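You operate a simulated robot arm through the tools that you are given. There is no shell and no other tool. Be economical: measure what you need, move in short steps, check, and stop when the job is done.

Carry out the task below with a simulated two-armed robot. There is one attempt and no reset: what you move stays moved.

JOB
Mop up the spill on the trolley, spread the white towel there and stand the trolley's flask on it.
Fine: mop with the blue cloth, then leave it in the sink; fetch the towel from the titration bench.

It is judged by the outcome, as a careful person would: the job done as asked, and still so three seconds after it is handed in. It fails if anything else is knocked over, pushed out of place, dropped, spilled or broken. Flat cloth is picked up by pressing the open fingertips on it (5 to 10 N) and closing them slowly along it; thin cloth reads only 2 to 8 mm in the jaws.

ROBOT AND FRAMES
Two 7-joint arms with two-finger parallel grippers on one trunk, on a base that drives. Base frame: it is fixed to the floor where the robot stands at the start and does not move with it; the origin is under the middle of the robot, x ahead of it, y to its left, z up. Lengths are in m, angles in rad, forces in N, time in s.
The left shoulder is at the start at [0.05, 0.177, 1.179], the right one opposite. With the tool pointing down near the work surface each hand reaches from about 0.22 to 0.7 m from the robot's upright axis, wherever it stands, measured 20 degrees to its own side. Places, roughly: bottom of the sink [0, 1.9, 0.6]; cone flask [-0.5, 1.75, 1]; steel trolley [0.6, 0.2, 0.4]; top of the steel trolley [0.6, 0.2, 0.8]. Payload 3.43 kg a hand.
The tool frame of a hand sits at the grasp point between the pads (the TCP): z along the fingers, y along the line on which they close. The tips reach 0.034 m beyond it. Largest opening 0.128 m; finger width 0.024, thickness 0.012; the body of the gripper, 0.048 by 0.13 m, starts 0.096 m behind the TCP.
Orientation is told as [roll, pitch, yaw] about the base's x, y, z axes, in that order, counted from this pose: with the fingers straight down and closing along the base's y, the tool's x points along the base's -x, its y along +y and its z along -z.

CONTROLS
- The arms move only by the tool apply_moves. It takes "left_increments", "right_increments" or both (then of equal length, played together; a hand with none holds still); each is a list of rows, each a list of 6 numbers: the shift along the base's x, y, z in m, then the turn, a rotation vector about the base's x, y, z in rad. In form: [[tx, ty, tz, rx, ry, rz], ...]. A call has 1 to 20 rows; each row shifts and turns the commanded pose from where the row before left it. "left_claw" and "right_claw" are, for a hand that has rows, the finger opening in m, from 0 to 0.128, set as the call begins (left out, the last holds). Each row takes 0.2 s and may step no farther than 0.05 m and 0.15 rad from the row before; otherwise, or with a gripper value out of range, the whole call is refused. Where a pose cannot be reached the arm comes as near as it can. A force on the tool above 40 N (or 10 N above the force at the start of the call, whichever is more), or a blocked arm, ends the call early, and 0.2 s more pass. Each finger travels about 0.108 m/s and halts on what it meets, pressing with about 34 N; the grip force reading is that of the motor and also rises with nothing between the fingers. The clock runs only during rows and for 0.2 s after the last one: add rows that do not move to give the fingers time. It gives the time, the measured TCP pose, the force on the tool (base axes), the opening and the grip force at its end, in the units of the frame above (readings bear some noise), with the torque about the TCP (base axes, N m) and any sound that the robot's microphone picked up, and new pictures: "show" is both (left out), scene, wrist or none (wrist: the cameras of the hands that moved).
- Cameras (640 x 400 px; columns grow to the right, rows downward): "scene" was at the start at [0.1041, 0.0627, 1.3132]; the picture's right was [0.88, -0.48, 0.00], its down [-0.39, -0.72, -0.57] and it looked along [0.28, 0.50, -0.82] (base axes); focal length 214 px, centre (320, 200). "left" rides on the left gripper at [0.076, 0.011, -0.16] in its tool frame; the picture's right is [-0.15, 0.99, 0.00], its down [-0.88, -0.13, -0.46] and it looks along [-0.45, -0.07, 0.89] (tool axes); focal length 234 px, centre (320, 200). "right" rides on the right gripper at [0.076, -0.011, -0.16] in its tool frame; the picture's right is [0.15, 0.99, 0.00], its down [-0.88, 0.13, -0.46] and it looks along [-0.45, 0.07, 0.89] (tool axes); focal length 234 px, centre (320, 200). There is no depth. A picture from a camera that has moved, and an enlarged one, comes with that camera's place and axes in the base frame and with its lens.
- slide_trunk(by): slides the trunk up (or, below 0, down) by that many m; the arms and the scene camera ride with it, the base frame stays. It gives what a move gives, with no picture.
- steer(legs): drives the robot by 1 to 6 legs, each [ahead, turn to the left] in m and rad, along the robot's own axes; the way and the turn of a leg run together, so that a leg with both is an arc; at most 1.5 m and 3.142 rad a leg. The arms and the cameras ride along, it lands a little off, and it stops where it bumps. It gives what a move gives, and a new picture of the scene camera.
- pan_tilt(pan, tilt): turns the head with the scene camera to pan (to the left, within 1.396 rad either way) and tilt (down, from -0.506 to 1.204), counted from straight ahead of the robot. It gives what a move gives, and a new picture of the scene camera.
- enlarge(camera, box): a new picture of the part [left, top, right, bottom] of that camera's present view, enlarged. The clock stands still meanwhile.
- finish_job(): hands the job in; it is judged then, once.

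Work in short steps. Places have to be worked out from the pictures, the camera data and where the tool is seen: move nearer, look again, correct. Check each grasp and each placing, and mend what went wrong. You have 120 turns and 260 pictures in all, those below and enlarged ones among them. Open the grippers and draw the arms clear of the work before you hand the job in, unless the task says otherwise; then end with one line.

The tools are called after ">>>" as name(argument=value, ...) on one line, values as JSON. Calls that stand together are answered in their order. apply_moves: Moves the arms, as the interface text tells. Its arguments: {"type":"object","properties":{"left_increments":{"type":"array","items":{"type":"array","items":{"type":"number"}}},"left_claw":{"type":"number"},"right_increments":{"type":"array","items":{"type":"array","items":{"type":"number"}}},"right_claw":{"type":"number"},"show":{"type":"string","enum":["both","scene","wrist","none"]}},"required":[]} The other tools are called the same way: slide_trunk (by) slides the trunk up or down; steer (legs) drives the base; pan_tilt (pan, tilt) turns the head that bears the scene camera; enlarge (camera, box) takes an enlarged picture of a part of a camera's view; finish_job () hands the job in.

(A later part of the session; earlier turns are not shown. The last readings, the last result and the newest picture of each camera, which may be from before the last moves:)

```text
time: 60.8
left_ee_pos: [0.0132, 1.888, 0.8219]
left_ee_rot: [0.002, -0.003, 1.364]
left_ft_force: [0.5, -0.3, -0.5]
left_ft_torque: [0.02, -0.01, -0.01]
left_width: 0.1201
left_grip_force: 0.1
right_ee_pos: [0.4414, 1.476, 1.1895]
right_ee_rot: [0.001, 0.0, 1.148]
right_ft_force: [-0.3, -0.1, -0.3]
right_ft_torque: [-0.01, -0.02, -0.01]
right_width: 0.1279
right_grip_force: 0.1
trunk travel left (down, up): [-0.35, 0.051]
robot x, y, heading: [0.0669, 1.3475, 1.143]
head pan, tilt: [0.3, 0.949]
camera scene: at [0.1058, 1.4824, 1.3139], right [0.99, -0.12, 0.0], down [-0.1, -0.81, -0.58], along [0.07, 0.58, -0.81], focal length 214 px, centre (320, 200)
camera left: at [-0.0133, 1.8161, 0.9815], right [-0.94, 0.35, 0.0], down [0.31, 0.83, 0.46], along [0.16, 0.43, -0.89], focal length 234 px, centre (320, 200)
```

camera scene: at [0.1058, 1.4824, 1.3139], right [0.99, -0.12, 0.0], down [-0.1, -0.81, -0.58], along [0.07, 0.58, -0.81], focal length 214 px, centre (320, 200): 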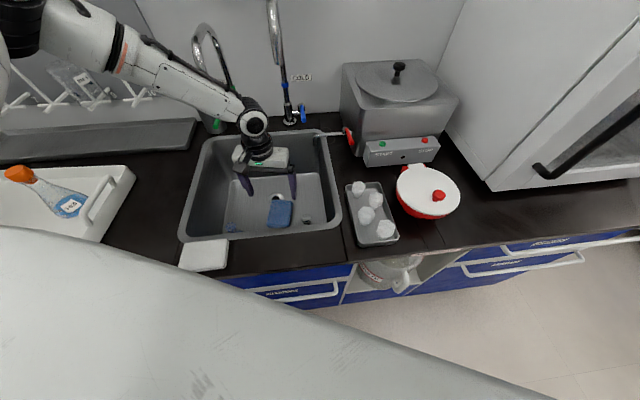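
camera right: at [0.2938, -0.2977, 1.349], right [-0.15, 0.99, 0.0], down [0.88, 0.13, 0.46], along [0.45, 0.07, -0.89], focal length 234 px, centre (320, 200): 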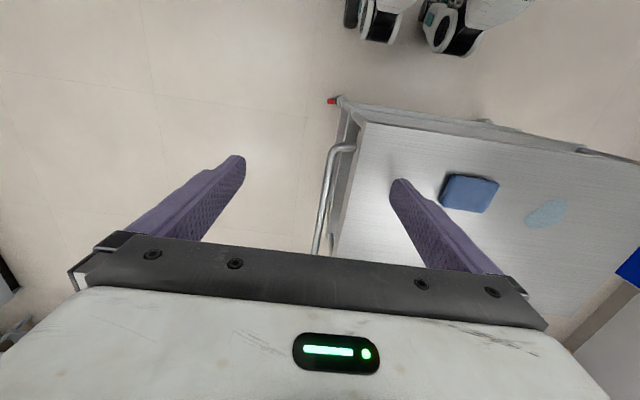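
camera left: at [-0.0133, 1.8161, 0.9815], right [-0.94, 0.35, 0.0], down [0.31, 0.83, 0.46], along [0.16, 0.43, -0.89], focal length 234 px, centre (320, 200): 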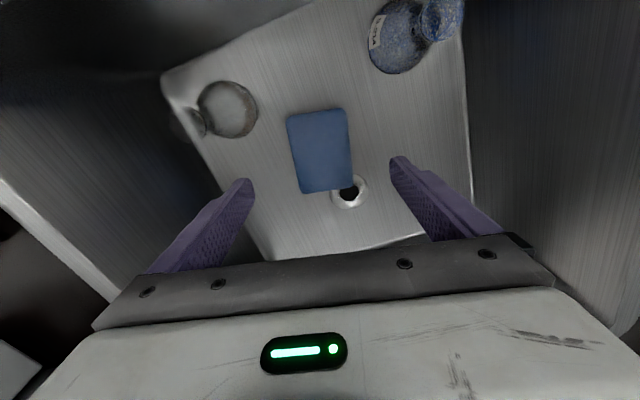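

The cloth lies flat in the basin between the flasks, all standing. I raise the hand straight out and draw it back toward the robot.

>>> apply_moves(left_increments=[[0, 0, 0.04, 0, 0, 0], [0, 0, 0.045, 0, 0, 0], [0, 0, 0.045, 0, 0, 0], [0, 0, 0.045, 0, 0, 0], [0, -0.02, 0.045, 0, 0, 0], [0, -0.03, 0.035, 0, 0, 0], [0, -0.045, 0.02, 0, 0, 0], [0, -0.045, 0, 0, 0, 0], [0, -0.045, 0, 0, 0, 0]], left_claw=0.06)

```text
time: 62.8
left_ee_pos: [0.0125, 1.7017, 1.0961]
left_ee_rot: [0.004, -0.003, 1.363]
left_ft_force: [0.3, -1.0, 0.0]
left_ft_torque: [0.02, 0.0, -0.01]
left_width: 0.0602
left_grip_force: 0.1
right_ee_pos: [0.4401, 1.4751, 1.1911]
right_ee_rot: [0.003, -0.004, 1.148]
right_ft_force: [0.0, -0.3, -0.2]
right_ft_torque: [0.02, -0.01, 0.0]
right_width: 0.1279
right_grip_force: 0.0
trunk travel left (down, up): [-0.35, 0.051]
robot x, y, heading: [0.0712, 1.3496, 1.148]
head pan, tilt: [0.3, 0.949]
camera scene: at [0.1058, 1.4815, 1.3141], right [0.99, -0.12, 0.0], down [-0.1, -0.81, -0.58], along [0.07, 0.58, -0.81], focal length 214 px, centre (320, 200)
camera left: at [-0.0137, 1.6293, 1.2566], right [-0.94, 0.35, 0.0], down [0.31, 0.83, 0.46], along [0.16, 0.43, -0.89], focal length 234 px, centre (320, 200)
```

scene: 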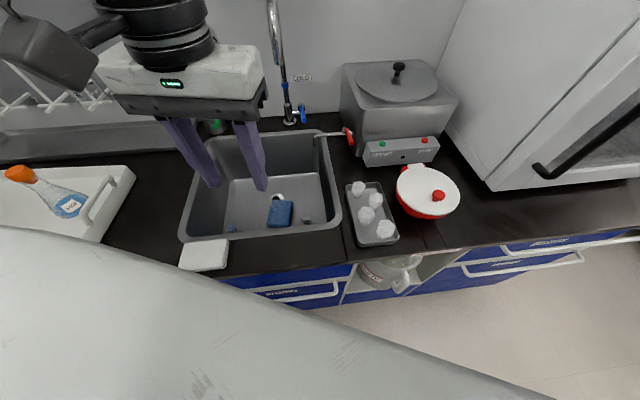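
left: 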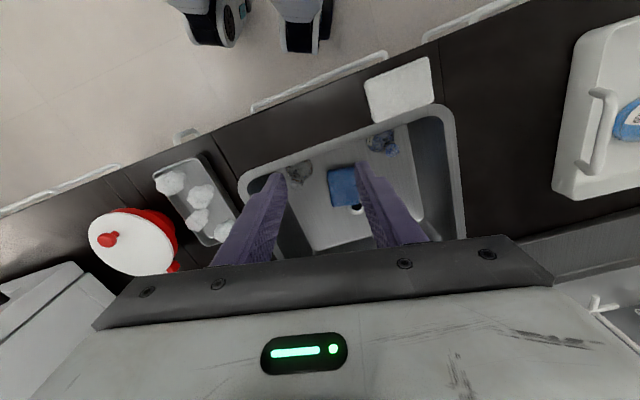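

All stand as before in the sink. I back away from the bench, straighten, back up beside the trolley and turn to face the titration bench on the left.

>>> steer(legs=[[-0.3, 0], [0, 0.42], [-0.68, 0], [0, 1.57]])

>>> pan_tilt(pan=0.0, tilt=0.5)

```text
time: 73.3
left_ee_pos: [-0.3572, 0.1806, 1.0967]
left_ee_rot: [0.002, -0.005, -2.897]
left_ft_force: [-0.5, -0.5, -0.8]
left_ft_torque: [0.02, 0.0, 0.03]
left_width: 0.0598
left_grip_force: 0.1
right_ee_pos: [-0.34, 0.6659, 1.19]
right_ee_rot: [0.002, -0.003, -3.114]
right_ft_force: [0.6, 0.5, 0.6]
right_ft_torque: [0.02, -0.03, -0.02]
right_width: 0.1279
right_grip_force: 0.1
trunk travel left (down, up): [-0.35, 0.051]
robot x, y, heading: [-0.0629, 0.3876, -3.114]
head pan, tilt: [0.3, 0.949]
camera scene: at [-0.2006, 0.3611, 1.3139], right [-0.32, 0.95, 0.0], down [0.77, 0.26, -0.58], along [-0.55, -0.19, -0.81], focal length 214 px, centre (320, 200)
```

scene: 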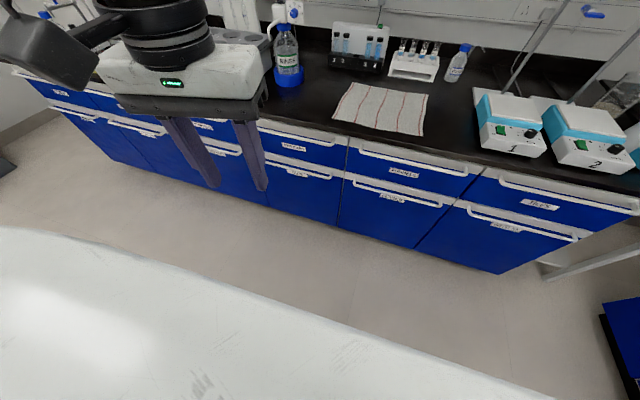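

```text
time: 74.2
left_ee_pos: [-0.3568, 0.1818, 1.0964]
left_ee_rot: [0.004, -0.004, -2.897]
left_ft_force: [-0.8, -0.5, -0.2]
left_ft_torque: [0.0, 0.03, -0.01]
left_width: 0.06
left_grip_force: 0.0
right_ee_pos: [-0.3391, 0.6652, 1.1899]
right_ee_rot: [0.001, -0.003, -3.115]
right_ft_force: [0.1, -0.5, -0.1]
right_ft_torque: [0.01, 0.0, 0.0]
right_width: 0.128
right_grip_force: 0.0
trunk travel left (down, up): [-0.35, 0.051]
robot x, y, heading: [-0.0608, 0.3859, -3.119]
head pan, tilt: [0.0, 0.499]
camera scene: at [-0.2228, 0.382, 1.3513], right [-0.03, 1.0, 0.0], down [0.48, 0.01, -0.88], along [-0.88, -0.03, -0.48], focal length 214 px, centre (320, 200)
```

scene: 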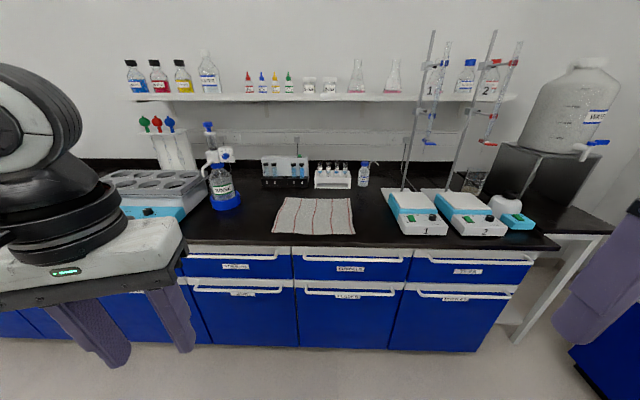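

The white towel lies flat, about 0.29 (y) × 0.27 (x), near edge x≈−0.83, centre y≈0.34. I drive up to it so both hands can take its near corners.

>>> steer(legs=[[0, 0.13], [0.29, 0], [0, -0.155]])

>>> pan_tilt(pan=0.0, tilt=0.85)

```text
time: 77.4
left_ee_pos: [-0.6454, 0.1405, 1.0976]
left_ee_rot: [0.003, -0.002, -2.919]
left_ft_force: [-1.3, 0.2, -0.3]
left_ft_torque: [-0.02, -0.04, 0.0]
left_width: 0.0599
left_grip_force: 0.1
right_ee_pos: [-0.6171, 0.6255, 1.1909]
right_ee_rot: [0.001, -0.003, -3.133]
right_ft_force: [-0.4, -0.3, 0.3]
right_ft_torque: [0.01, 0.01, 0.01]
right_width: 0.1281
right_grip_force: 0.0
trunk travel left (down, up): [-0.35, 0.051]
robot x, y, heading: [-0.3449, 0.3385, -3.134]
head pan, tilt: [0.0, 0.499]
camera scene: at [-0.5065, 0.3401, 1.3514], right [-0.01, 1.0, 0.0], down [0.48, 0.0, -0.88], along [-0.88, -0.01, -0.48], focal length 214 px, centre (320, 200)
```

scene: 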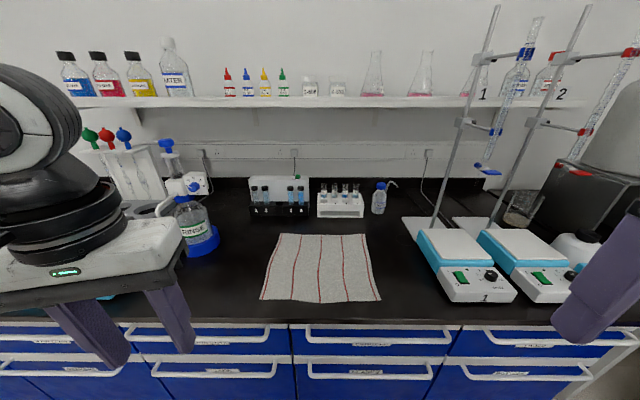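

```text
time: 78.3
left_ee_pos: [-0.6436, 0.14, 1.0967]
left_ee_rot: [0.003, -0.003, -2.919]
left_ft_force: [-1.1, -0.3, 0.4]
left_ft_torque: [0.01, 0.03, 0.0]
left_width: 0.0601
left_grip_force: 0.1
right_ee_pos: [-0.6185, 0.6254, 1.19]
right_ee_rot: [0.001, -0.003, -3.135]
right_ft_force: [0.5, -0.7, 1.0]
right_ft_torque: [-0.02, 0.01, 0.03]
right_width: 0.1281
right_grip_force: 0.0
trunk travel left (down, up): [-0.35, 0.051]
robot x, y, heading: [-0.3476, 0.3399, -3.132]
head pan, tilt: [0.0, 0.85]
camera scene: at [-0.4938, 0.3398, 1.3215], right [-0.01, 1.0, 0.0], down [0.75, 0.01, -0.66], along [-0.66, -0.01, -0.75], focal length 214 px, centre (320, 200)
```

scene: 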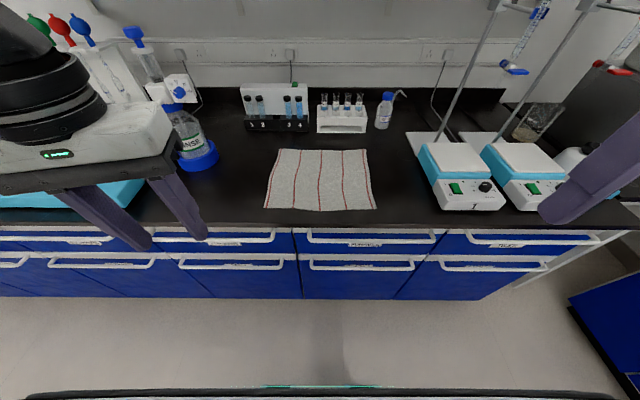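

Towel corners: x −0.86…−1.13, y 0.18…0.487. I bring both hands above the near corners at z≈0.95, claws opened to 0.05.

>>> apply_moves(left_increments=[[-0.0293, 0.0094, -0.0184, 0, 0, -0.0275], [-0.0293, 0.0094, -0.0184, 0, 0, -0.0275], [-0.0293, 0.0094, -0.0184, 0, 0, -0.0275], [-0.0293, 0.0094, -0.0184, 0, 0, -0.0275], [-0.0293, 0.0094, -0.0184, 0, 0, -0.0275], [-0.0293, 0.0094, -0.0184, 0, 0, -0.0275], [-0.0293, 0.0094, -0.0184, 0, 0, -0.0275], [-0.0293, 0.0094, -0.0184, 0, 0, -0.0275]], right_increments=[[-0.0325, -0.0213, -0.03, 0, 0, 0], [-0.0325, -0.0213, -0.03, 0, 0, 0], [-0.0325, -0.0213, -0.03, 0, 0, 0], [-0.0325, -0.0213, -0.03, 0, 0, 0], [-0.0325, -0.0213, -0.03, 0, 0, 0], [-0.0325, -0.0213, -0.03, 0, 0, 0], [-0.0325, -0.0213, -0.03, 0, 0, 0], [-0.0325, -0.0213, -0.03, 0, 0, 0]], left_claw=0.05, right_claw=0.05)

```text
time: 80.1
left_ee_pos: [-0.8338, 0.1606, 0.9633]
left_ee_rot: [-0.001, -0.004, -3.14]
left_ft_force: [0.2, -0.5, -0.7]
left_ft_torque: [0.01, -0.02, -0.02]
left_width: 0.0499
left_grip_force: 0.0
left hand out of reach, approached as far as the arm can: row 6, 7, 8
right_ee_pos: [-0.8771, 0.4552, 0.9518]
right_ee_rot: [0.003, -0.001, -3.135]
right_ft_force: [0.8, 0.0, -0.5]
right_ft_torque: [0.02, -0.02, -0.02]
right_width: 0.0498
right_grip_force: 0.1
trunk travel left (down, up): [-0.35, 0.051]
robot x, y, heading: [-0.3451, 0.3428, -3.135]
head pan, tilt: [0.0, 0.85]
camera scene: at [-0.4943, 0.3392, 1.3214], right [-0.01, 1.0, 0.0], down [0.75, 0.01, -0.66], along [-0.66, 0.0, -0.75], focal length 214 px, centre (320, 200)
camera right: at [-0.8025, 0.4662, 1.1105], right [0.15, -0.99, 0.0], down [-0.88, -0.14, 0.46], along [-0.45, -0.07, -0.89], focal length 234 px, centre (320, 200)
camera left: at [-0.7572, 0.1503, 1.1241], right [-0.14, -0.99, 0.0], down [-0.88, 0.13, 0.46], along [-0.45, 0.07, -0.89], focal length 234 px, centre (320, 200)
```

scene: 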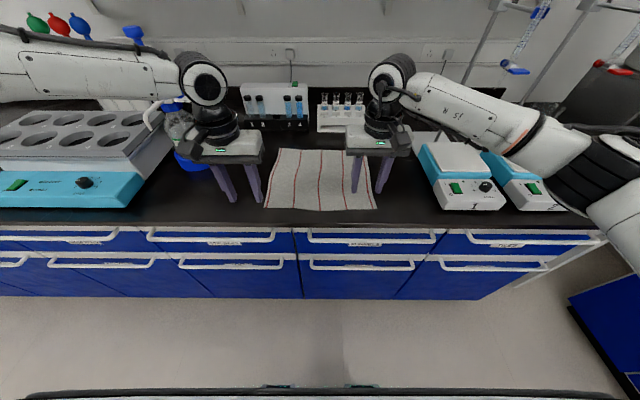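
right: 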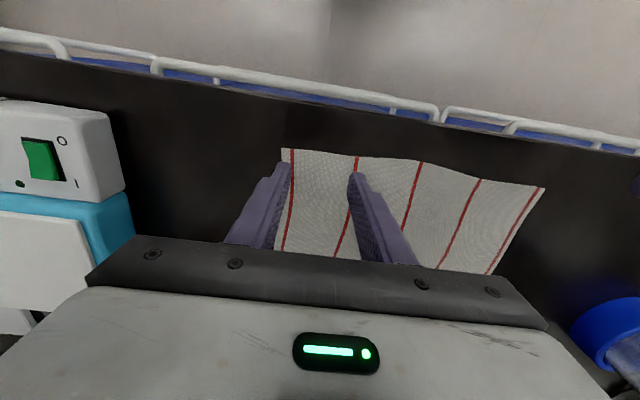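
left: 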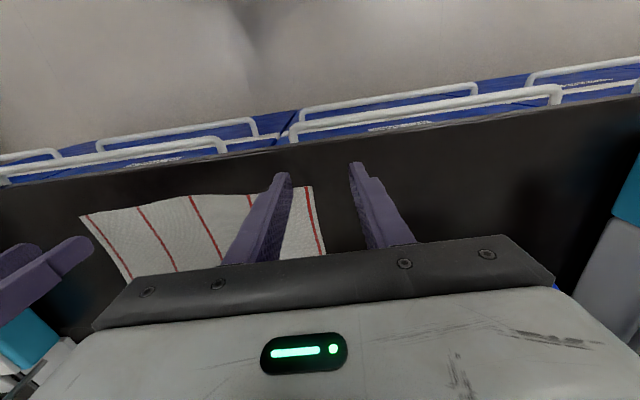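

The right hand is well placed; the left arm is at its limit. I drive 0.07 m nearer, then bring both hands back to the corner points.

>>> steer(legs=[[0.08, 0]])

>>> apply_moves(left_increments=[[0.01, 0.02, 0, 0, 0, 0], [0.015, 0.02, 0, 0, 0, 0], [0.01, 0.014, 0, 0, 0, 0]], right_increments=[[0.025, 0, 0, 0, 0, 0], [0.025, 0, 0, 0, 0, 0], [0.028, 0, 0, 0, 0, 0]])

```text
time: 81.1
left_ee_pos: [-0.9142, 0.1591, 0.9631]
left_ee_rot: [0.001, -0.004, -3.138]
left_ft_force: [-0.4, 0.2, -0.2]
left_ft_torque: [0.02, -0.04, -0.01]
left_width: 0.0501
left_grip_force: 0.0
right_ee_pos: [-0.9576, 0.455, 0.9512]
right_ee_rot: [0.001, 0.001, -3.134]
right_ft_force: [-0.2, 0.2, 0.0]
right_ft_torque: [-0.01, -0.04, 0.02]
right_width: 0.0499
right_grip_force: 0.1
trunk travel left (down, up): [-0.35, 0.051]
robot x, y, heading: [-0.4237, 0.3404, -3.133]
head pan, tilt: [0.0, 0.85]
camera scene: at [-0.575, 0.339, 1.3213], right [-0.01, 1.0, 0.0], down [0.75, 0.01, -0.66], along [-0.66, -0.01, -0.75], focal length 214 px, centre (320, 200)
```

scene: 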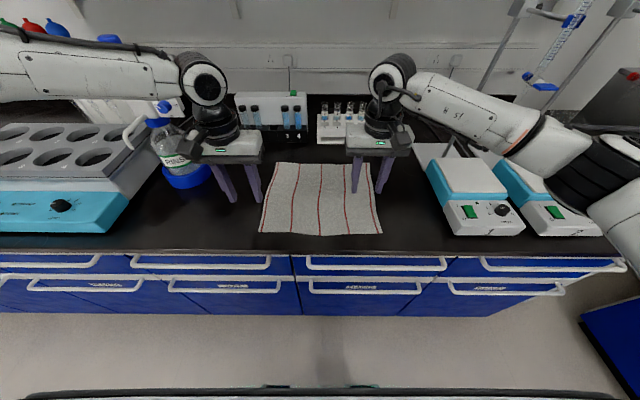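

```text
time: 81.9
left_ee_pos: [-0.8676, 0.1966, 0.9701]
left_ee_rot: [-0.002, -0.008, -3.139]
left_ft_force: [-0.8, -0.3, -0.3]
left_ft_torque: [0.0, 0.04, -0.01]
left_width: 0.0499
left_grip_force: 0.0
left hand out of reach, approached as far as the arm can: row 1, 2, 3
right_ee_pos: [-0.8768, 0.4552, 0.9535]
right_ee_rot: [0.002, -0.003, -3.134]
right_ft_force: [-0.3, 0.2, 0.3]
right_ft_torque: [-0.04, 0.0, 0.0]
right_width: 0.05
right_grip_force: 0.1
trunk travel left (down, up): [-0.35, 0.051]
robot x, y, heading: [-0.43, 0.343, -3.131]
head pan, tilt: [0.0, 0.85]
camera scene: at [-0.5738, 0.3393, 1.3215], right [-0.01, 1.0, 0.0], down [0.75, 0.01, -0.66], along [-0.66, -0.01, -0.75], focal length 214 px, centre (320, 200)
camera right: at [-0.8029, 0.4661, 1.1117], right [0.15, -0.99, 0.0], down [-0.88, -0.14, 0.46], along [-0.45, -0.07, -0.89], focal length 234 px, centre (320, 200)
camera left: at [-0.7895, 0.1855, 1.1298], right [-0.14, -0.99, 0.0], down [-0.88, 0.13, 0.46], along [-0.46, 0.07, -0.89], focal length 234 px, centre (320, 200)
```

scene: 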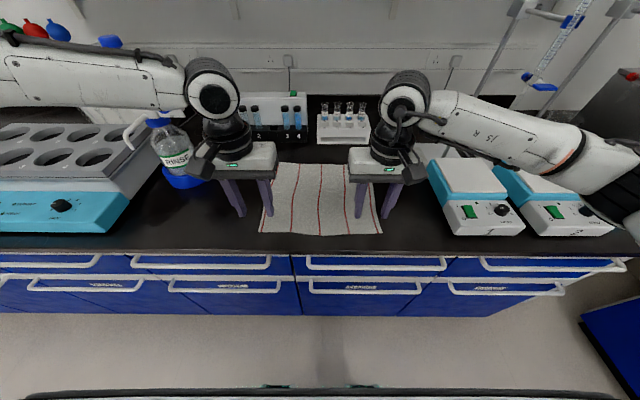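
right: 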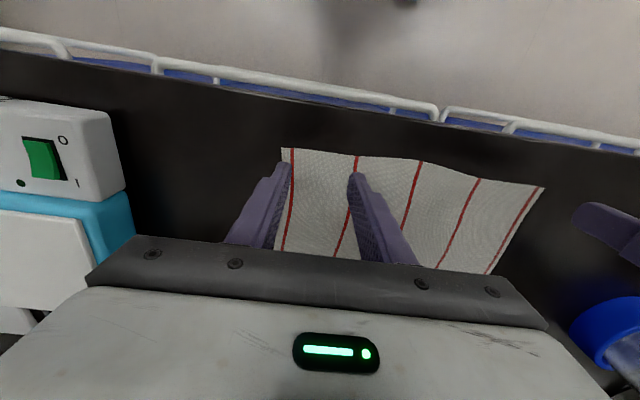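
left: 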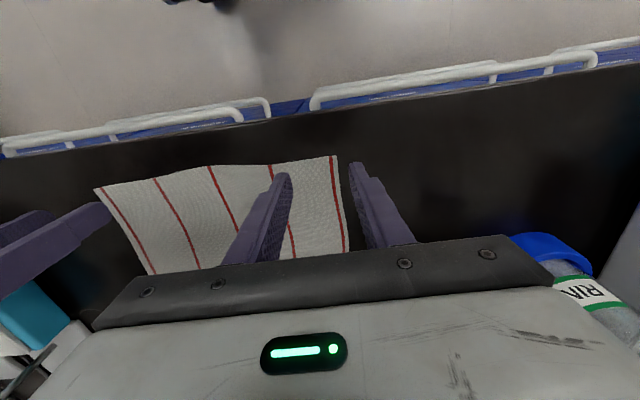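

The left arm is limited inward; turning the robot slightly to the right favours it. I turn −0.12 rad and then re-place both hands (keeping the tool yaw at π).

>>> steer(legs=[[0, -0.12]])

```text
time: 82.9
left_ee_pos: [-0.8812, 0.2528, 0.9702]
left_ee_rot: [-0.003, -0.007, 3.02]
left_ft_force: [-1.2, 0.4, -0.3]
left_ft_torque: [-0.02, -0.03, 0.0]
left_width: 0.0502
left_grip_force: 0.1
right_ee_pos: [-0.8601, 0.5084, 0.9522]
right_ee_rot: [0.004, -0.003, 3.028]
right_ft_force: [0.4, 0.1, -1.0]
right_ft_torque: [-0.07, -0.02, 0.01]
right_width: 0.05
right_grip_force: 0.1
trunk travel left (down, up): [-0.35, 0.051]
robot x, y, heading: [-0.4277, 0.3387, 3.031]
head pan, tilt: [0.0, 0.85]
camera scene: at [-0.5731, 0.3577, 1.3214], right [0.11, 0.99, 0.0], down [0.75, -0.09, -0.66], along [-0.66, 0.07, -0.75], focal length 214 px, centre (320, 200)
```

scene: 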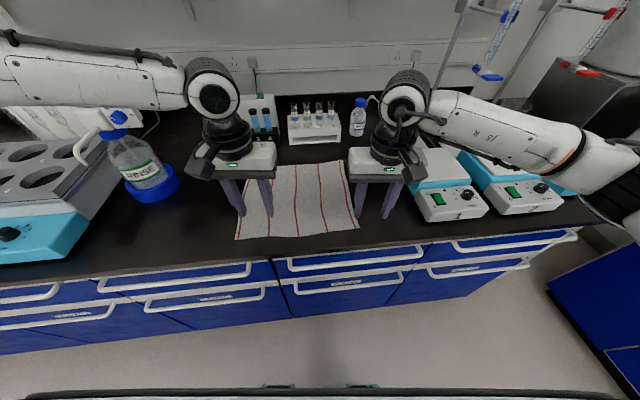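

Near corners confirmed at (−0.867,0.182) and (−0.862,0.486). I put the hands 2–3 cm inside those and lower to z≈0.92.

>>> apply_moves(left_increments=[[0, -0.02, 0, 0, 0, 0.06], [0, -0.023, 0, 0, 0, 0.06], [0, 0, -0.025, 0, 0, 0], [0, 0, -0.025, 0, 0, 0]], right_increments=[[-0.011, -0.025, 0, 0, 0, 0.06], [-0.011, -0.025, 0, 0, 0, 0.06], [0, 0, -0.015, 0, 0, 0], [0, 0, -0.017, 0, 0, 0]], left_claw=0.04, right_claw=0.04)

```text
time: 83.9
left_ee_pos: [-0.8825, 0.2071, 0.9212]
left_ee_rot: [-0.001, -0.006, 3.142]
left_ft_force: [-0.2, -0.1, 0.2]
left_ft_torque: [0.02, -0.01, 0.02]
left_width: 0.04
left_grip_force: 0.0
right_ee_pos: [-0.8826, 0.4597, 0.9199]
right_ee_rot: [0.002, -0.002, -3.136]
right_ft_force: [-0.1, 0.1, 0.4]
right_ft_torque: [-0.01, -0.01, 0.0]
right_width: 0.0399
right_grip_force: 0.0
trunk travel left (down, up): [-0.35, 0.051]
robot x, y, heading: [-0.4244, 0.3419, 3.023]
head pan, tilt: [0.0, 0.85]
camera scene: at [-0.5734, 0.3571, 1.3214], right [0.11, 0.99, 0.0], down [0.75, -0.09, -0.66], along [-0.66, 0.08, -0.75], focal length 214 px, centre (320, 200)
camera right: at [-0.8072, 0.4709, 1.0789], right [0.15, -0.99, 0.0], down [-0.88, -0.13, 0.46], along [-0.45, -0.07, -0.89], focal length 234 px, centre (320, 200)
camera left: at [-0.8048, 0.1959, 1.08], right [-0.15, -0.99, 0.0], down [-0.88, 0.13, 0.46], along [-0.46, 0.07, -0.89], focal length 234 px, centre (320, 200)
```

scene: 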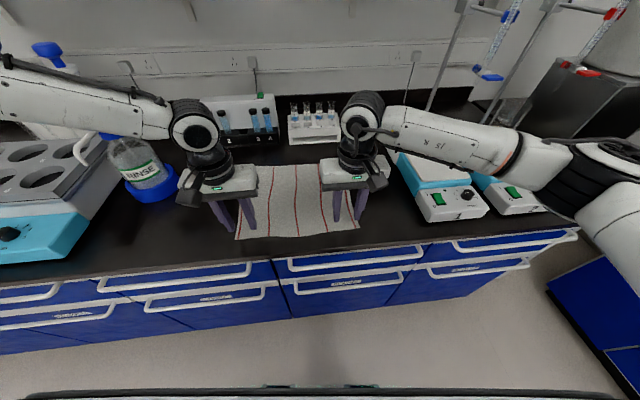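
right: 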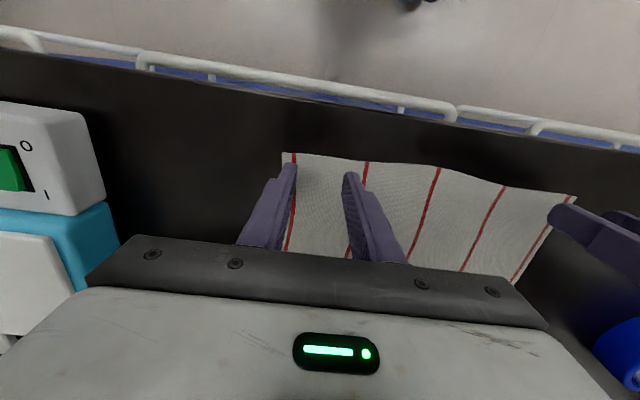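
left: 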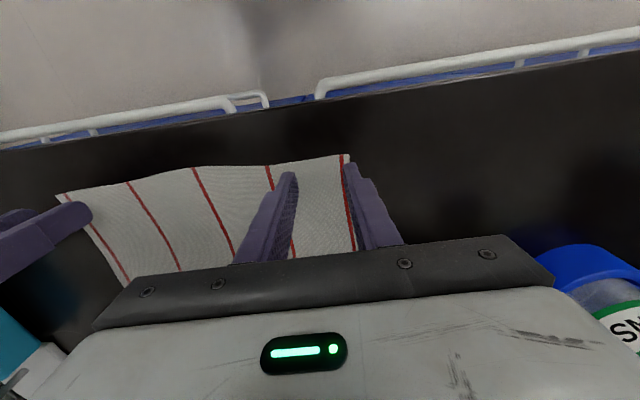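

Both hands stand over the corners. I shift each 6 mm inward and lower slowly toward contact.

>>> apply_moves(left_increments=[[0, 0.006, -0.004, 0, 0, 0], [0, 0, -0.004, 0, 0, 0], [0, 0, -0.003, 0, 0, 0], [0, 0, -0.002, 0, 0, 0]], right_increments=[[0, -0.006, -0.004, 0, 0, 0], [0, 0, -0.004, 0, 0, 0], [0, 0, -0.003, 0, 0, 0], [0, 0, -0.002, 0, 0, 0]], show="none")

```text
time: 84.9
left_ee_pos: [-0.8817, 0.2143, 0.9067]
left_ee_rot: [-0.002, -0.008, -3.143]
left_ft_force: [0.2, -0.2, -1.0]
left_ft_torque: [-0.02, -0.01, 0.05]
left_width: 0.04
left_grip_force: 0.1
right_ee_pos: [-0.8824, 0.4524, 0.906]
right_ee_rot: [0.003, -0.002, -3.138]
right_ft_force: [0.5, -0.2, 1.9]
right_ft_torque: [-0.04, 0.01, -0.01]
right_width: 0.04
right_grip_force: 0.0
trunk travel left (down, up): [-0.35, 0.051]
robot x, y, heading: [-0.4265, 0.3403, 3.027]
head pan, tilt: [0.0, 0.85]
```

Right may just be touching (1.9 N). I go on down in 1 mm steps.

>>> apply_moves(left_increments=[[0, 0, -0.001, 0, 0, 0], [0, 0, -0.001, 0, 0, 0], [0, 0, -0.001, 0, 0, 0]], right_increments=[[0, 0, -0.001, 0, 0, 0], [0, 0, -0.001, 0, 0, 0], [0, 0, 0, 0, 0, 0]], show="wrist")

```text
time: 85.7
left_ee_pos: [-0.8811, 0.2154, 0.9041]
left_ee_rot: [-0.003, -0.008, -3.141]
left_ft_force: [-1.2, 0.8, 0.4]
left_ft_torque: [0.0, 0.03, 0.02]
left_width: 0.0399
left_grip_force: 0.0
right_ee_pos: [-0.8836, 0.4514, 0.9057]
right_ee_rot: [0.002, -0.002, -3.137]
right_ft_force: [0.3, 0.5, 0.3]
right_ft_torque: [0.03, -0.02, 0.01]
right_width: 0.0399
right_grip_force: 0.1
trunk travel left (down, up): [-0.35, 0.051]
robot x, y, heading: [-0.4287, 0.3377, 3.033]
head pan, tilt: [0.0, 0.85]
camera right: at [-0.8081, 0.4644, 1.0645], right [0.15, -0.99, 0.0], down [-0.88, -0.13, 0.46], along [-0.45, -0.07, -0.89], focal length 234 px, centre (320, 200)
camera left: at [-0.8039, 0.2035, 1.0636], right [-0.15, -0.99, 0.0], down [-0.88, 0.13, 0.46], along [-0.46, 0.07, -0.89], focal length 234 px, centre (320, 200)
```

right: 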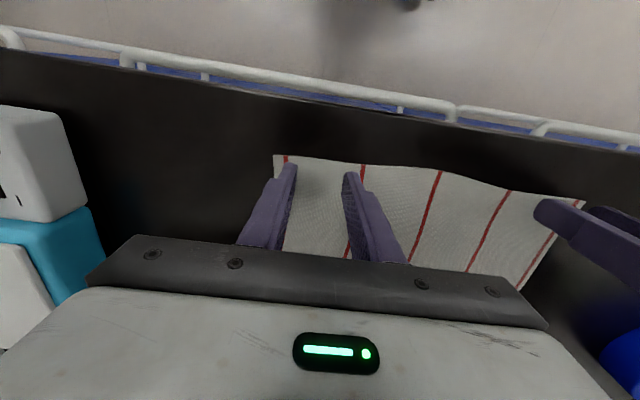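
left: 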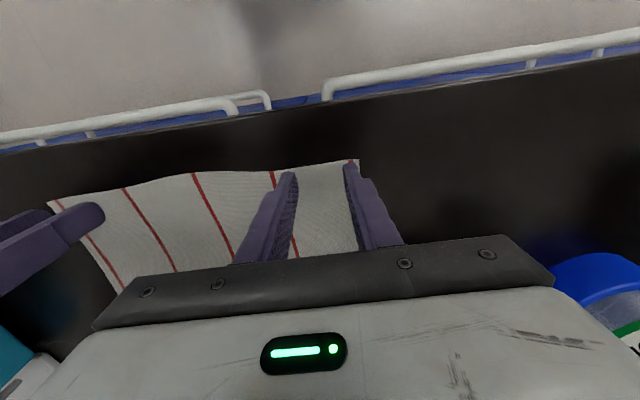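

No contact yet. I descend further in 2 mm steps.

>>> apply_moves(left_increments=[[0, 0, -0.002, 0, 0, 0], [0, 0, -0.002, 0, 0, 0], [0, 0, -0.002, 0, 0, 0], [0, 0, 0, 0, 0, 0]], right_increments=[[0, 0, -0.002, 0, 0, 0], [0, 0, -0.002, 0, 0, 0], [0, 0, -0.002, 0, 0, 0], [0, 0, 0, 0, 0, 0]], show="none")

>>> apply_moves(left_increments=[[0, 0, -0.001, 0, 0, 0], [0, 0, -0.001, 0, 0, 0], [0, 0, 0, 0, 0, 0]], right_increments=[[0, 0, -0.001, 0, 0, 0], [0, 0, -0.001, 0, 0, 0], [0, 0, 0, 0, 0, 0]], show="none")

```text
time: 86.7
left_ee_pos: [-0.8818, 0.2143, 0.8993]
left_ee_rot: [-0.002, -0.007, -3.142]
left_ft_force: [-0.5, 0.2, -0.2]
left_ft_torque: [0.01, 0.01, -0.01]
left_width: 0.0398
left_grip_force: 0.0
right_ee_pos: [-0.8831, 0.4553, 0.8991]
right_ee_rot: [0.002, -0.002, -3.136]
right_ft_force: [0.0, -0.2, 0.0]
right_ft_torque: [0.01, 0.03, 0.02]
right_width: 0.0396
right_grip_force: 0.0
trunk travel left (down, up): [-0.35, 0.051]
robot x, y, heading: [-0.4228, 0.3422, 3.027]
head pan, tilt: [0.0, 0.85]
```

```text
time: 87.5
left_ee_pos: [-0.8834, 0.214, 0.8966]
left_ee_rot: [-0.002, -0.007, -3.142]
left_ft_force: [-0.5, -0.3, 0.4]
left_ft_torque: [-0.01, 0.0, 0.0]
left_width: 0.0398
left_grip_force: 0.1
right_ee_pos: [-0.8836, 0.452, 0.8971]
right_ee_rot: [0.002, -0.001, -3.136]
right_ft_force: [0.6, 0.5, 0.5]
right_ft_torque: [-0.01, 0.03, 0.02]
right_width: 0.0399
right_grip_force: 0.1
trunk travel left (down, up): [-0.35, 0.051]
robot x, y, heading: [-0.4262, 0.3397, 3.03]
head pan, tilt: [0.0, 0.85]
```

Still free at z 0.897. Onward the same way.

>>> apply_moves(left_increments=[[0, 0, -0.001, 0, 0, 0], [0, 0, -0.001, 0, 0, 0], [0, 0, -0.001, 0, 0, 0], [0, 0, 0, 0, 0, 0]], right_increments=[[0, 0, -0.001, 0, 0, 0], [0, 0, -0.001, 0, 0, 0], [0, 0, -0.001, 0, 0, 0], [0, 0, 0, 0, 0, 0]], show="none")

>>> apply_moves(left_increments=[[0, 0, -0.001, 0, 0, 0], [0, 0, -0.001, 0, 0, 0], [0, 0, 0, 0, 0, 0]], right_increments=[[0, 0, -0.001, 0, 0, 0], [0, 0, -0.001, 0, 0, 0], [0, 0, 0, 0, 0, 0]], show="wrist")

```text
time: 88.5
left_ee_pos: [-0.882, 0.2146, 0.8931]
left_ee_rot: [-0.001, -0.007, -3.143]
left_ft_force: [0.3, 0.5, 0.6]
left_ft_torque: [-0.03, 0.01, 0.03]
left_width: 0.04
left_grip_force: 0.1
right_ee_pos: [-0.8833, 0.4521, 0.8938]
right_ee_rot: [0.003, -0.003, -3.137]
right_ft_force: [0.6, 0.1, -0.3]
right_ft_torque: [-0.03, 0.0, 0.01]
right_width: 0.0397
right_grip_force: 0.1
trunk travel left (down, up): [-0.35, 0.051]
robot x, y, heading: [-0.4251, 0.3426, 3.024]
head pan, tilt: [0.0, 0.85]
```

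```text
time: 89.3
left_ee_pos: [-0.8825, 0.214, 0.8911]
left_ee_rot: [-0.002, -0.007, -3.141]
left_ft_force: [-0.4, 0.1, 0.0]
left_ft_torque: [0.01, 0.04, 0.02]
left_width: 0.0399
left_grip_force: 0.0
right_ee_pos: [-0.8829, 0.4517, 0.8925]
right_ee_rot: [0.002, -0.002, -3.135]
right_ft_force: [0.7, -1.2, 0.3]
right_ft_torque: [0.01, -0.01, -0.01]
right_width: 0.0401
right_grip_force: 0.1
trunk travel left (down, up): [-0.35, 0.051]
robot x, y, heading: [-0.4226, 0.337, 3.029]
head pan, tilt: [0.0, 0.85]
camera right: at [-0.8083, 0.4641, 1.0517], right [0.15, -0.99, 0.0], down [-0.88, -0.13, 0.46], along [-0.45, -0.07, -0.89], focal length 234 px, centre (320, 200)
camera left: at [-0.8047, 0.203, 1.0509], right [-0.15, -0.99, 0.0], down [-0.88, 0.13, 0.46], along [-0.46, 0.07, -0.89], focal length 234 px, centre (320, 200)
```

right: 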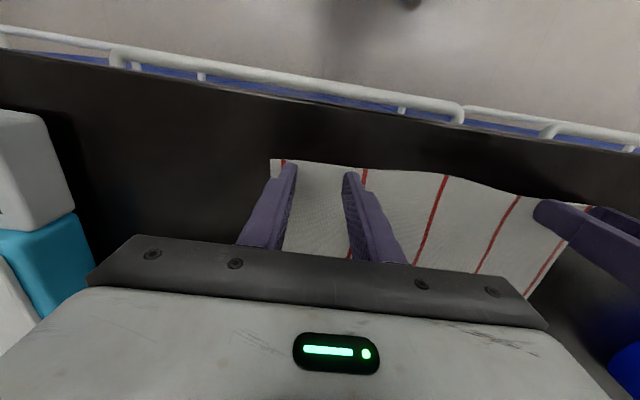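
left: 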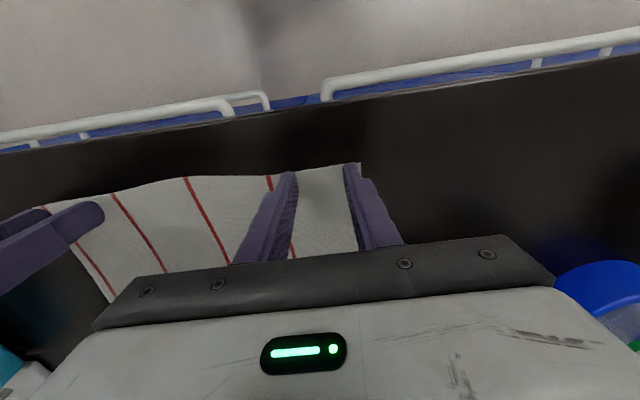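

The bench is lower than I assumed (≈0.85), so the towel's near edge is at x≈−0.877. I shift both hands 14 mm further in and keep descending.

>>> apply_moves(left_increments=[[-0.014, 0, 0, 0, 0, 0], [0, 0, -0.002, 0, 0, 0], [0, 0, -0.002, 0, 0, 0], [0, 0, 0, 0, 0, 0]], right_increments=[[-0.014, 0, 0, 0, 0, 0], [0, 0, -0.002, 0, 0, 0], [0, 0, -0.003, 0, 0, 0], [0, 0, 0, 0, 0, 0]], show="none")

>>> apply_moves(left_increments=[[0, 0, -0.001, 0, 0, 0], [0, 0, -0.001, 0, 0, 0], [0, 0, 0, 0, 0, 0]], right_increments=[[0, 0, -0.001, 0, 0, 0], [0, 0, -0.001, 0, 0, 0], [0, 0, 0, 0, 0, 0]], show="none")

```text
time: 90.3
left_ee_pos: [-0.8933, 0.211, 0.8907]
left_ee_rot: [-0.003, -0.007, -3.142]
left_ft_force: [-1.4, 0.0, 0.1]
left_ft_torque: [0.0, -0.03, -0.01]
left_width: 0.0401
left_grip_force: 0.0
left hand out of reach, approached as far as the arm can: row 2
right_ee_pos: [-0.8963, 0.4535, 0.8883]
right_ee_rot: [0.002, -0.001, -3.137]
right_ft_force: [0.2, -0.4, 0.1]
right_ft_torque: [-0.01, 0.01, 0.01]
right_width: 0.0396
right_grip_force: 0.1
trunk travel left (down, up): [-0.35, 0.051]
robot x, y, heading: [-0.4266, 0.3456, 3.031]
head pan, tilt: [0.0, 0.85]
```

```text
time: 91.1
left_ee_pos: [-0.8939, 0.2097, 0.8872]
left_ee_rot: [-0.007, -0.005, -3.141]
left_ft_force: [0.3, 0.3, 0.0]
left_ft_torque: [0.0, -0.01, 0.01]
left_width: 0.0397
left_grip_force: 0.1
right_ee_pos: [-0.8971, 0.4541, 0.885]
right_ee_rot: [0.002, -0.002, -3.137]
right_ft_force: [-0.7, -0.5, 0.1]
right_ft_torque: [-0.04, 0.0, 0.02]
right_width: 0.0399
right_grip_force: 0.1
trunk travel left (down, up): [-0.35, 0.051]
robot x, y, heading: [-0.4245, 0.3357, 3.025]
head pan, tilt: [0.0, 0.85]
```

Close to contact; two more millimetres each.

>>> apply_moves(left_increments=[[0, 0, -0.001, 0, 0, 0], [0, 0, -0.001, 0, 0, 0], [0, 0, -0.001, 0, 0, 0], [0, 0, 0, 0, 0, 0]], right_increments=[[0, 0, -0.001, 0, 0, 0], [0, 0, -0.001, 0, 0, 0], [0, 0, 0, 0, 0, 0], [0, 0, 0, 0, 0, 0]], show="none")

```text
time: 92.1
left_ee_pos: [-0.8922, 0.2085, 0.8867]
left_ee_rot: [-0.003, -0.008, -3.141]
left_ft_force: [0.6, 0.2, -0.8]
left_ft_torque: [0.0, -0.03, 0.0]
left_width: 0.0401
left_grip_force: 0.0
left hand out of reach, approached as far as the arm can: row 2
right_ee_pos: [-0.896, 0.4522, 0.8848]
right_ee_rot: [0.0, -0.006, -3.137]
right_ft_force: [2.4, 3.7, 16.9]
right_ft_torque: [0.43, -0.18, -0.06]
right_width: 0.0402
right_grip_force: 0.6
trunk travel left (down, up): [-0.35, 0.051]
robot x, y, heading: [-0.4281, 0.3386, 3.03]
head pan, tilt: [0.0, 0.85]
```

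The right hand presses with 17 N at z=0.885; I ease it by 1 mm and bring the left down 2–3 mm, slightly nearer to the robot.

>>> apply_moves(left_increments=[[0.004, -0.002, -0.001, 0, 0, 0], [0, 0, -0.001, 0, 0, 0], [0, 0, -0.001, 0, 0, 0], [0, 0, 0, 0, 0, 0]], right_increments=[[0, 0, 0.001, 0, 0, 0], [0, 0, 0, 0, 0, 0], [0, 0, 0, 0, 0, 0], [0, 0, 0, 0, 0, 0]], show="none")

```text
time: 93.1
left_ee_pos: [-0.8889, 0.2074, 0.8844]
left_ee_rot: [-0.001, -0.01, -3.141]
left_ft_force: [2.9, -4.3, 19.7]
left_ft_torque: [-0.31, -0.19, -0.02]
left_width: 0.0402
left_grip_force: 0.3
right_ee_pos: [-0.8962, 0.4524, 0.8849]
right_ee_rot: [0.002, -0.003, -3.136]
right_ft_force: [-1.1, 0.0, 3.1]
right_ft_torque: [0.13, 0.04, 0.06]
right_width: 0.0398
right_grip_force: 0.1
trunk travel left (down, up): [-0.35, 0.051]
robot x, y, heading: [-0.4249, 0.3382, 3.027]
head pan, tilt: [0.0, 0.85]
```

Both touch. I trim to about 8 N each and begin closing slowly.

>>> apply_moves(left_increments=[[0, 0, 0.0007, 0, 0, 0], [0, 0, 0, 0, 0, 0]], right_increments=[[0, 0, -0.0005, 0, 0, 0], [0, 0, 0, 0, 0, 0]], left_claw=0.032, right_claw=0.032, show="none")

>>> apply_moves(left_increments=[[0, 0, 0, 0, 0, 0], [0, 0, 0, 0, 0, 0]], right_increments=[[0, 0, 0, 0, 0, 0], [0, 0, 0, 0, 0, 0]], left_claw=0.024, right_claw=0.024, show="wrist")

```text
time: 93.7
left_ee_pos: [-0.8884, 0.2089, 0.8845]
left_ee_rot: [-0.003, -0.008, 3.142]
left_ft_force: [-1.1, 2.8, 11.5]
left_ft_torque: [-0.01, -0.03, 0.0]
left_width: 0.0309
left_grip_force: 0.1
right_ee_pos: [-0.8962, 0.4519, 0.8848]
right_ee_rot: [0.003, -0.002, -3.136]
right_ft_force: [2.5, -0.5, 10.2]
right_ft_torque: [0.21, -0.14, -0.01]
right_width: 0.0318
right_grip_force: 0.0
trunk travel left (down, up): [-0.35, 0.051]
robot x, y, heading: [-0.4227, 0.3369, 3.022]
head pan, tilt: [0.0, 0.85]
```

```text
time: 94.3
left_ee_pos: [-0.8883, 0.2074, 0.8858]
left_ee_rot: [-0.002, -0.008, -3.143]
left_ft_force: [-1.2, 0.2, 12.8]
left_ft_torque: [-0.03, -0.05, 0.0]
left_width: 0.0242
left_grip_force: 0.0
right_ee_pos: [-0.8963, 0.4526, 0.8842]
right_ee_rot: [0.002, -0.005, -3.136]
right_ft_force: [0.2, -0.1, 11.8]
right_ft_torque: [0.23, -0.08, 0.03]
right_width: 0.0248
right_grip_force: 0.5
trunk travel left (down, up): [-0.35, 0.051]
robot x, y, heading: [-0.425, 0.3385, 3.03]
head pan, tilt: [0.0, 0.85]
camera right: at [-0.8212, 0.4641, 1.0441], right [0.15, -0.99, 0.0], down [-0.88, -0.13, 0.46], along [-0.45, -0.07, -0.89], focal length 234 px, centre (320, 200)
camera left: at [-0.8105, 0.1964, 1.0448], right [-0.15, -0.99, 0.0], down [-0.88, 0.13, 0.46], along [-0.46, 0.07, -0.89], focal length 234 px, centre (320, 200)
```

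right: 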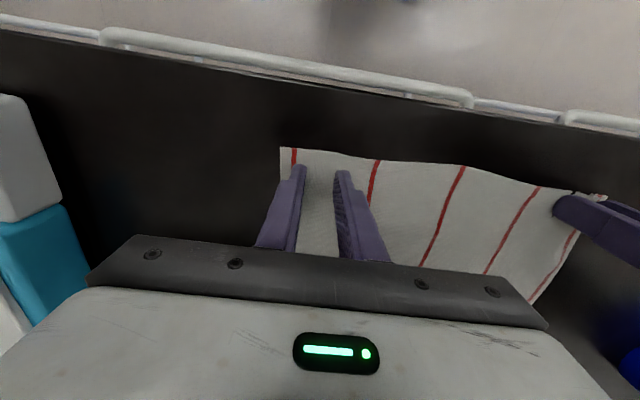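
left: 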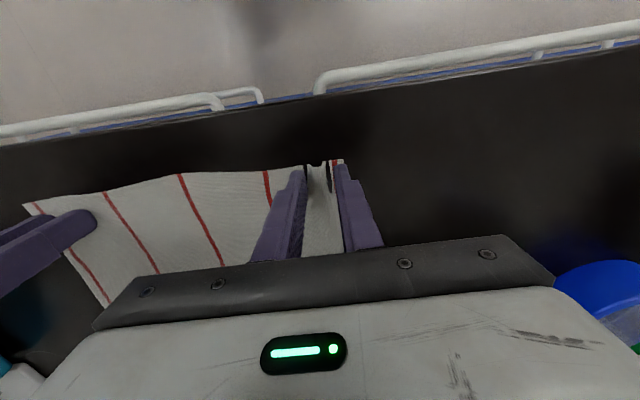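

The left has started a fold; the right not visibly yet. I keep closing gradually.

>>> apply_moves(left_increments=[[0, 0, 0, 0, 0, 0], [0, 0, 0, 0, 0, 0]], right_increments=[[0, 0, 0, 0, 0, 0], [0, 0, 0, 0, 0, 0]], left_claw=0.014, right_claw=0.014, show="none")

>>> apply_moves(left_increments=[[0, 0, 0, 0, 0, 0], [0, 0, 0, 0, 0, 0], [0, 0, 0, 0, 0, 0]], right_increments=[[0, 0, 0, 0, 0, 0], [0, 0, 0, 0, 0, 0], [0, 0, 0, 0, 0, 0]], left_claw=0.0, right_claw=0.0, show="wrist")

```text
time: 94.9
left_ee_pos: [-0.8877, 0.2075, 0.8846]
left_ee_rot: [-0.003, -0.01, -3.141]
left_ft_force: [0.4, 2.4, 13.4]
left_ft_torque: [0.04, -0.09, 0.0]
left_width: 0.0127
left_grip_force: 0.0
right_ee_pos: [-0.8955, 0.4519, 0.8855]
right_ee_rot: [0.004, -0.005, -3.137]
right_ft_force: [-1.0, -2.7, 10.7]
right_ft_torque: [0.05, -0.08, -0.02]
right_width: 0.013
right_grip_force: 0.1
trunk travel left (down, up): [-0.35, 0.051]
robot x, y, heading: [-0.425, 0.3382, 3.025]
head pan, tilt: [0.0, 0.85]
```

```text
time: 95.7
left_ee_pos: [-0.8888, 0.2082, 0.8845]
left_ee_rot: [-0.005, -0.008, -3.143]
left_ft_force: [0.1, 4.5, 12.7]
left_ft_torque: [0.11, -0.09, -0.06]
left_width: 0.0018
left_grip_force: 34.0
right_ee_pos: [-0.8968, 0.452, 0.884]
right_ee_rot: [0.003, -0.003, -3.136]
right_ft_force: [0.0, -5.8, 11.3]
right_ft_torque: [-0.13, -0.08, 0.02]
right_width: 0.0018
right_grip_force: 33.7
trunk travel left (down, up): [-0.35, 0.051]
robot x, y, heading: [-0.4267, 0.3376, 3.027]
head pan, tilt: [0.0, 0.85]
camera right: at [-0.8209, 0.4636, 1.0441], right [0.15, -0.99, 0.0], down [-0.88, -0.13, 0.46], along [-0.45, -0.07, -0.89], focal length 234 px, centre (320, 200)
camera left: at [-0.8104, 0.1965, 1.0448], right [-0.15, -0.99, 0.0], down [-0.88, 0.13, 0.46], along [-0.46, 0.07, -0.89], focal length 234 px, centre (320, 200)
```

right: 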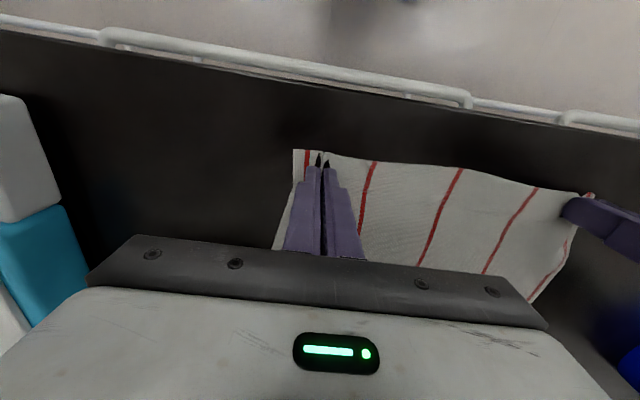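
left: 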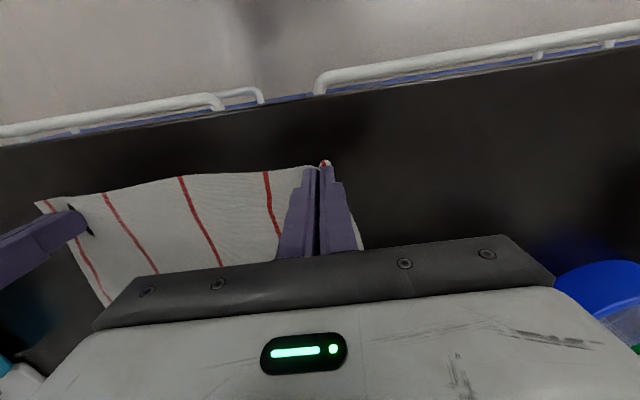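

Both read ~2 mm; I lift 3 cm and see whether the cloth follows.

>>> apply_moves(left_increments=[[0, 0, 0.01, 0, 0, 0], [0, 0, 0.01, 0, 0, 0], [0, 0, 0.01, 0, 0, 0]], right_increments=[[0, 0, 0.01, 0, 0, 0], [0, 0, 0.01, 0, 0, 0], [0, 0, 0.01, 0, 0, 0]])

```text
time: 96.5
left_ee_pos: [-0.8891, 0.2078, 0.9136]
left_ee_rot: [-0.002, -0.006, 3.142]
left_ft_force: [0.0, 8.2, -0.1]
left_ft_torque: [0.31, 0.02, -0.06]
left_width: 0.0017
left_grip_force: 34.3
right_ee_pos: [-0.8954, 0.452, 0.9151]
right_ee_rot: [0.003, -0.002, -3.137]
right_ft_force: [0.2, -7.6, 0.3]
right_ft_torque: [-0.26, 0.04, -0.02]
right_width: 0.0017
right_grip_force: 34.3
trunk travel left (down, up): [-0.35, 0.051]
robot x, y, heading: [-0.4263, 0.3409, 3.025]
head pan, tilt: [0.0, 0.85]
camera scene: at [-0.5729, 0.3572, 1.3214], right [0.11, 0.99, 0.0], down [0.75, -0.09, -0.66], along [-0.66, 0.08, -0.75], focal length 214 px, centre (320, 200)
camera right: at [-0.821, 0.4642, 1.0733], right [0.15, -0.99, 0.0], down [-0.88, -0.13, 0.46], along [-0.45, -0.07, -0.89], focal length 234 px, centre (320, 200)
camera left: at [-0.8118, 0.1961, 1.0738], right [-0.15, -0.99, 0.0], down [-0.88, 0.13, 0.46], along [-0.46, 0.07, -0.89], focal length 234 px, centre (320, 200)
```

scene: 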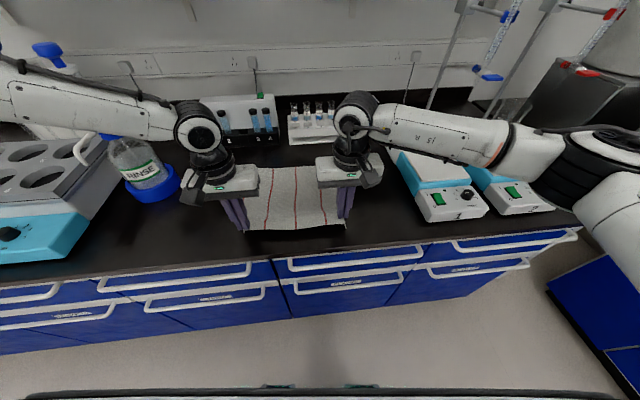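
right: 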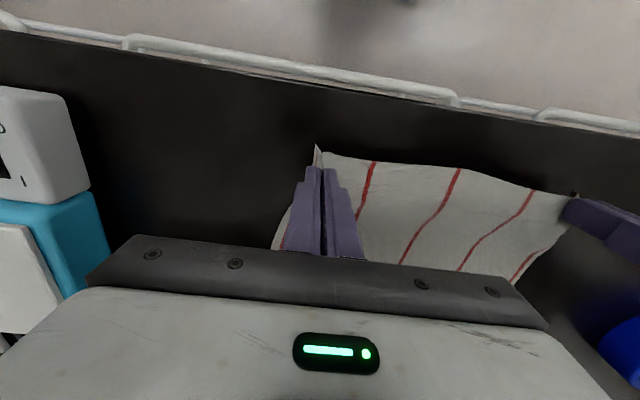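
left: 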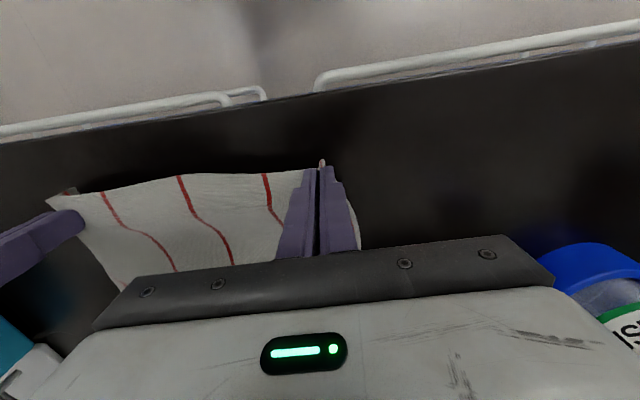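

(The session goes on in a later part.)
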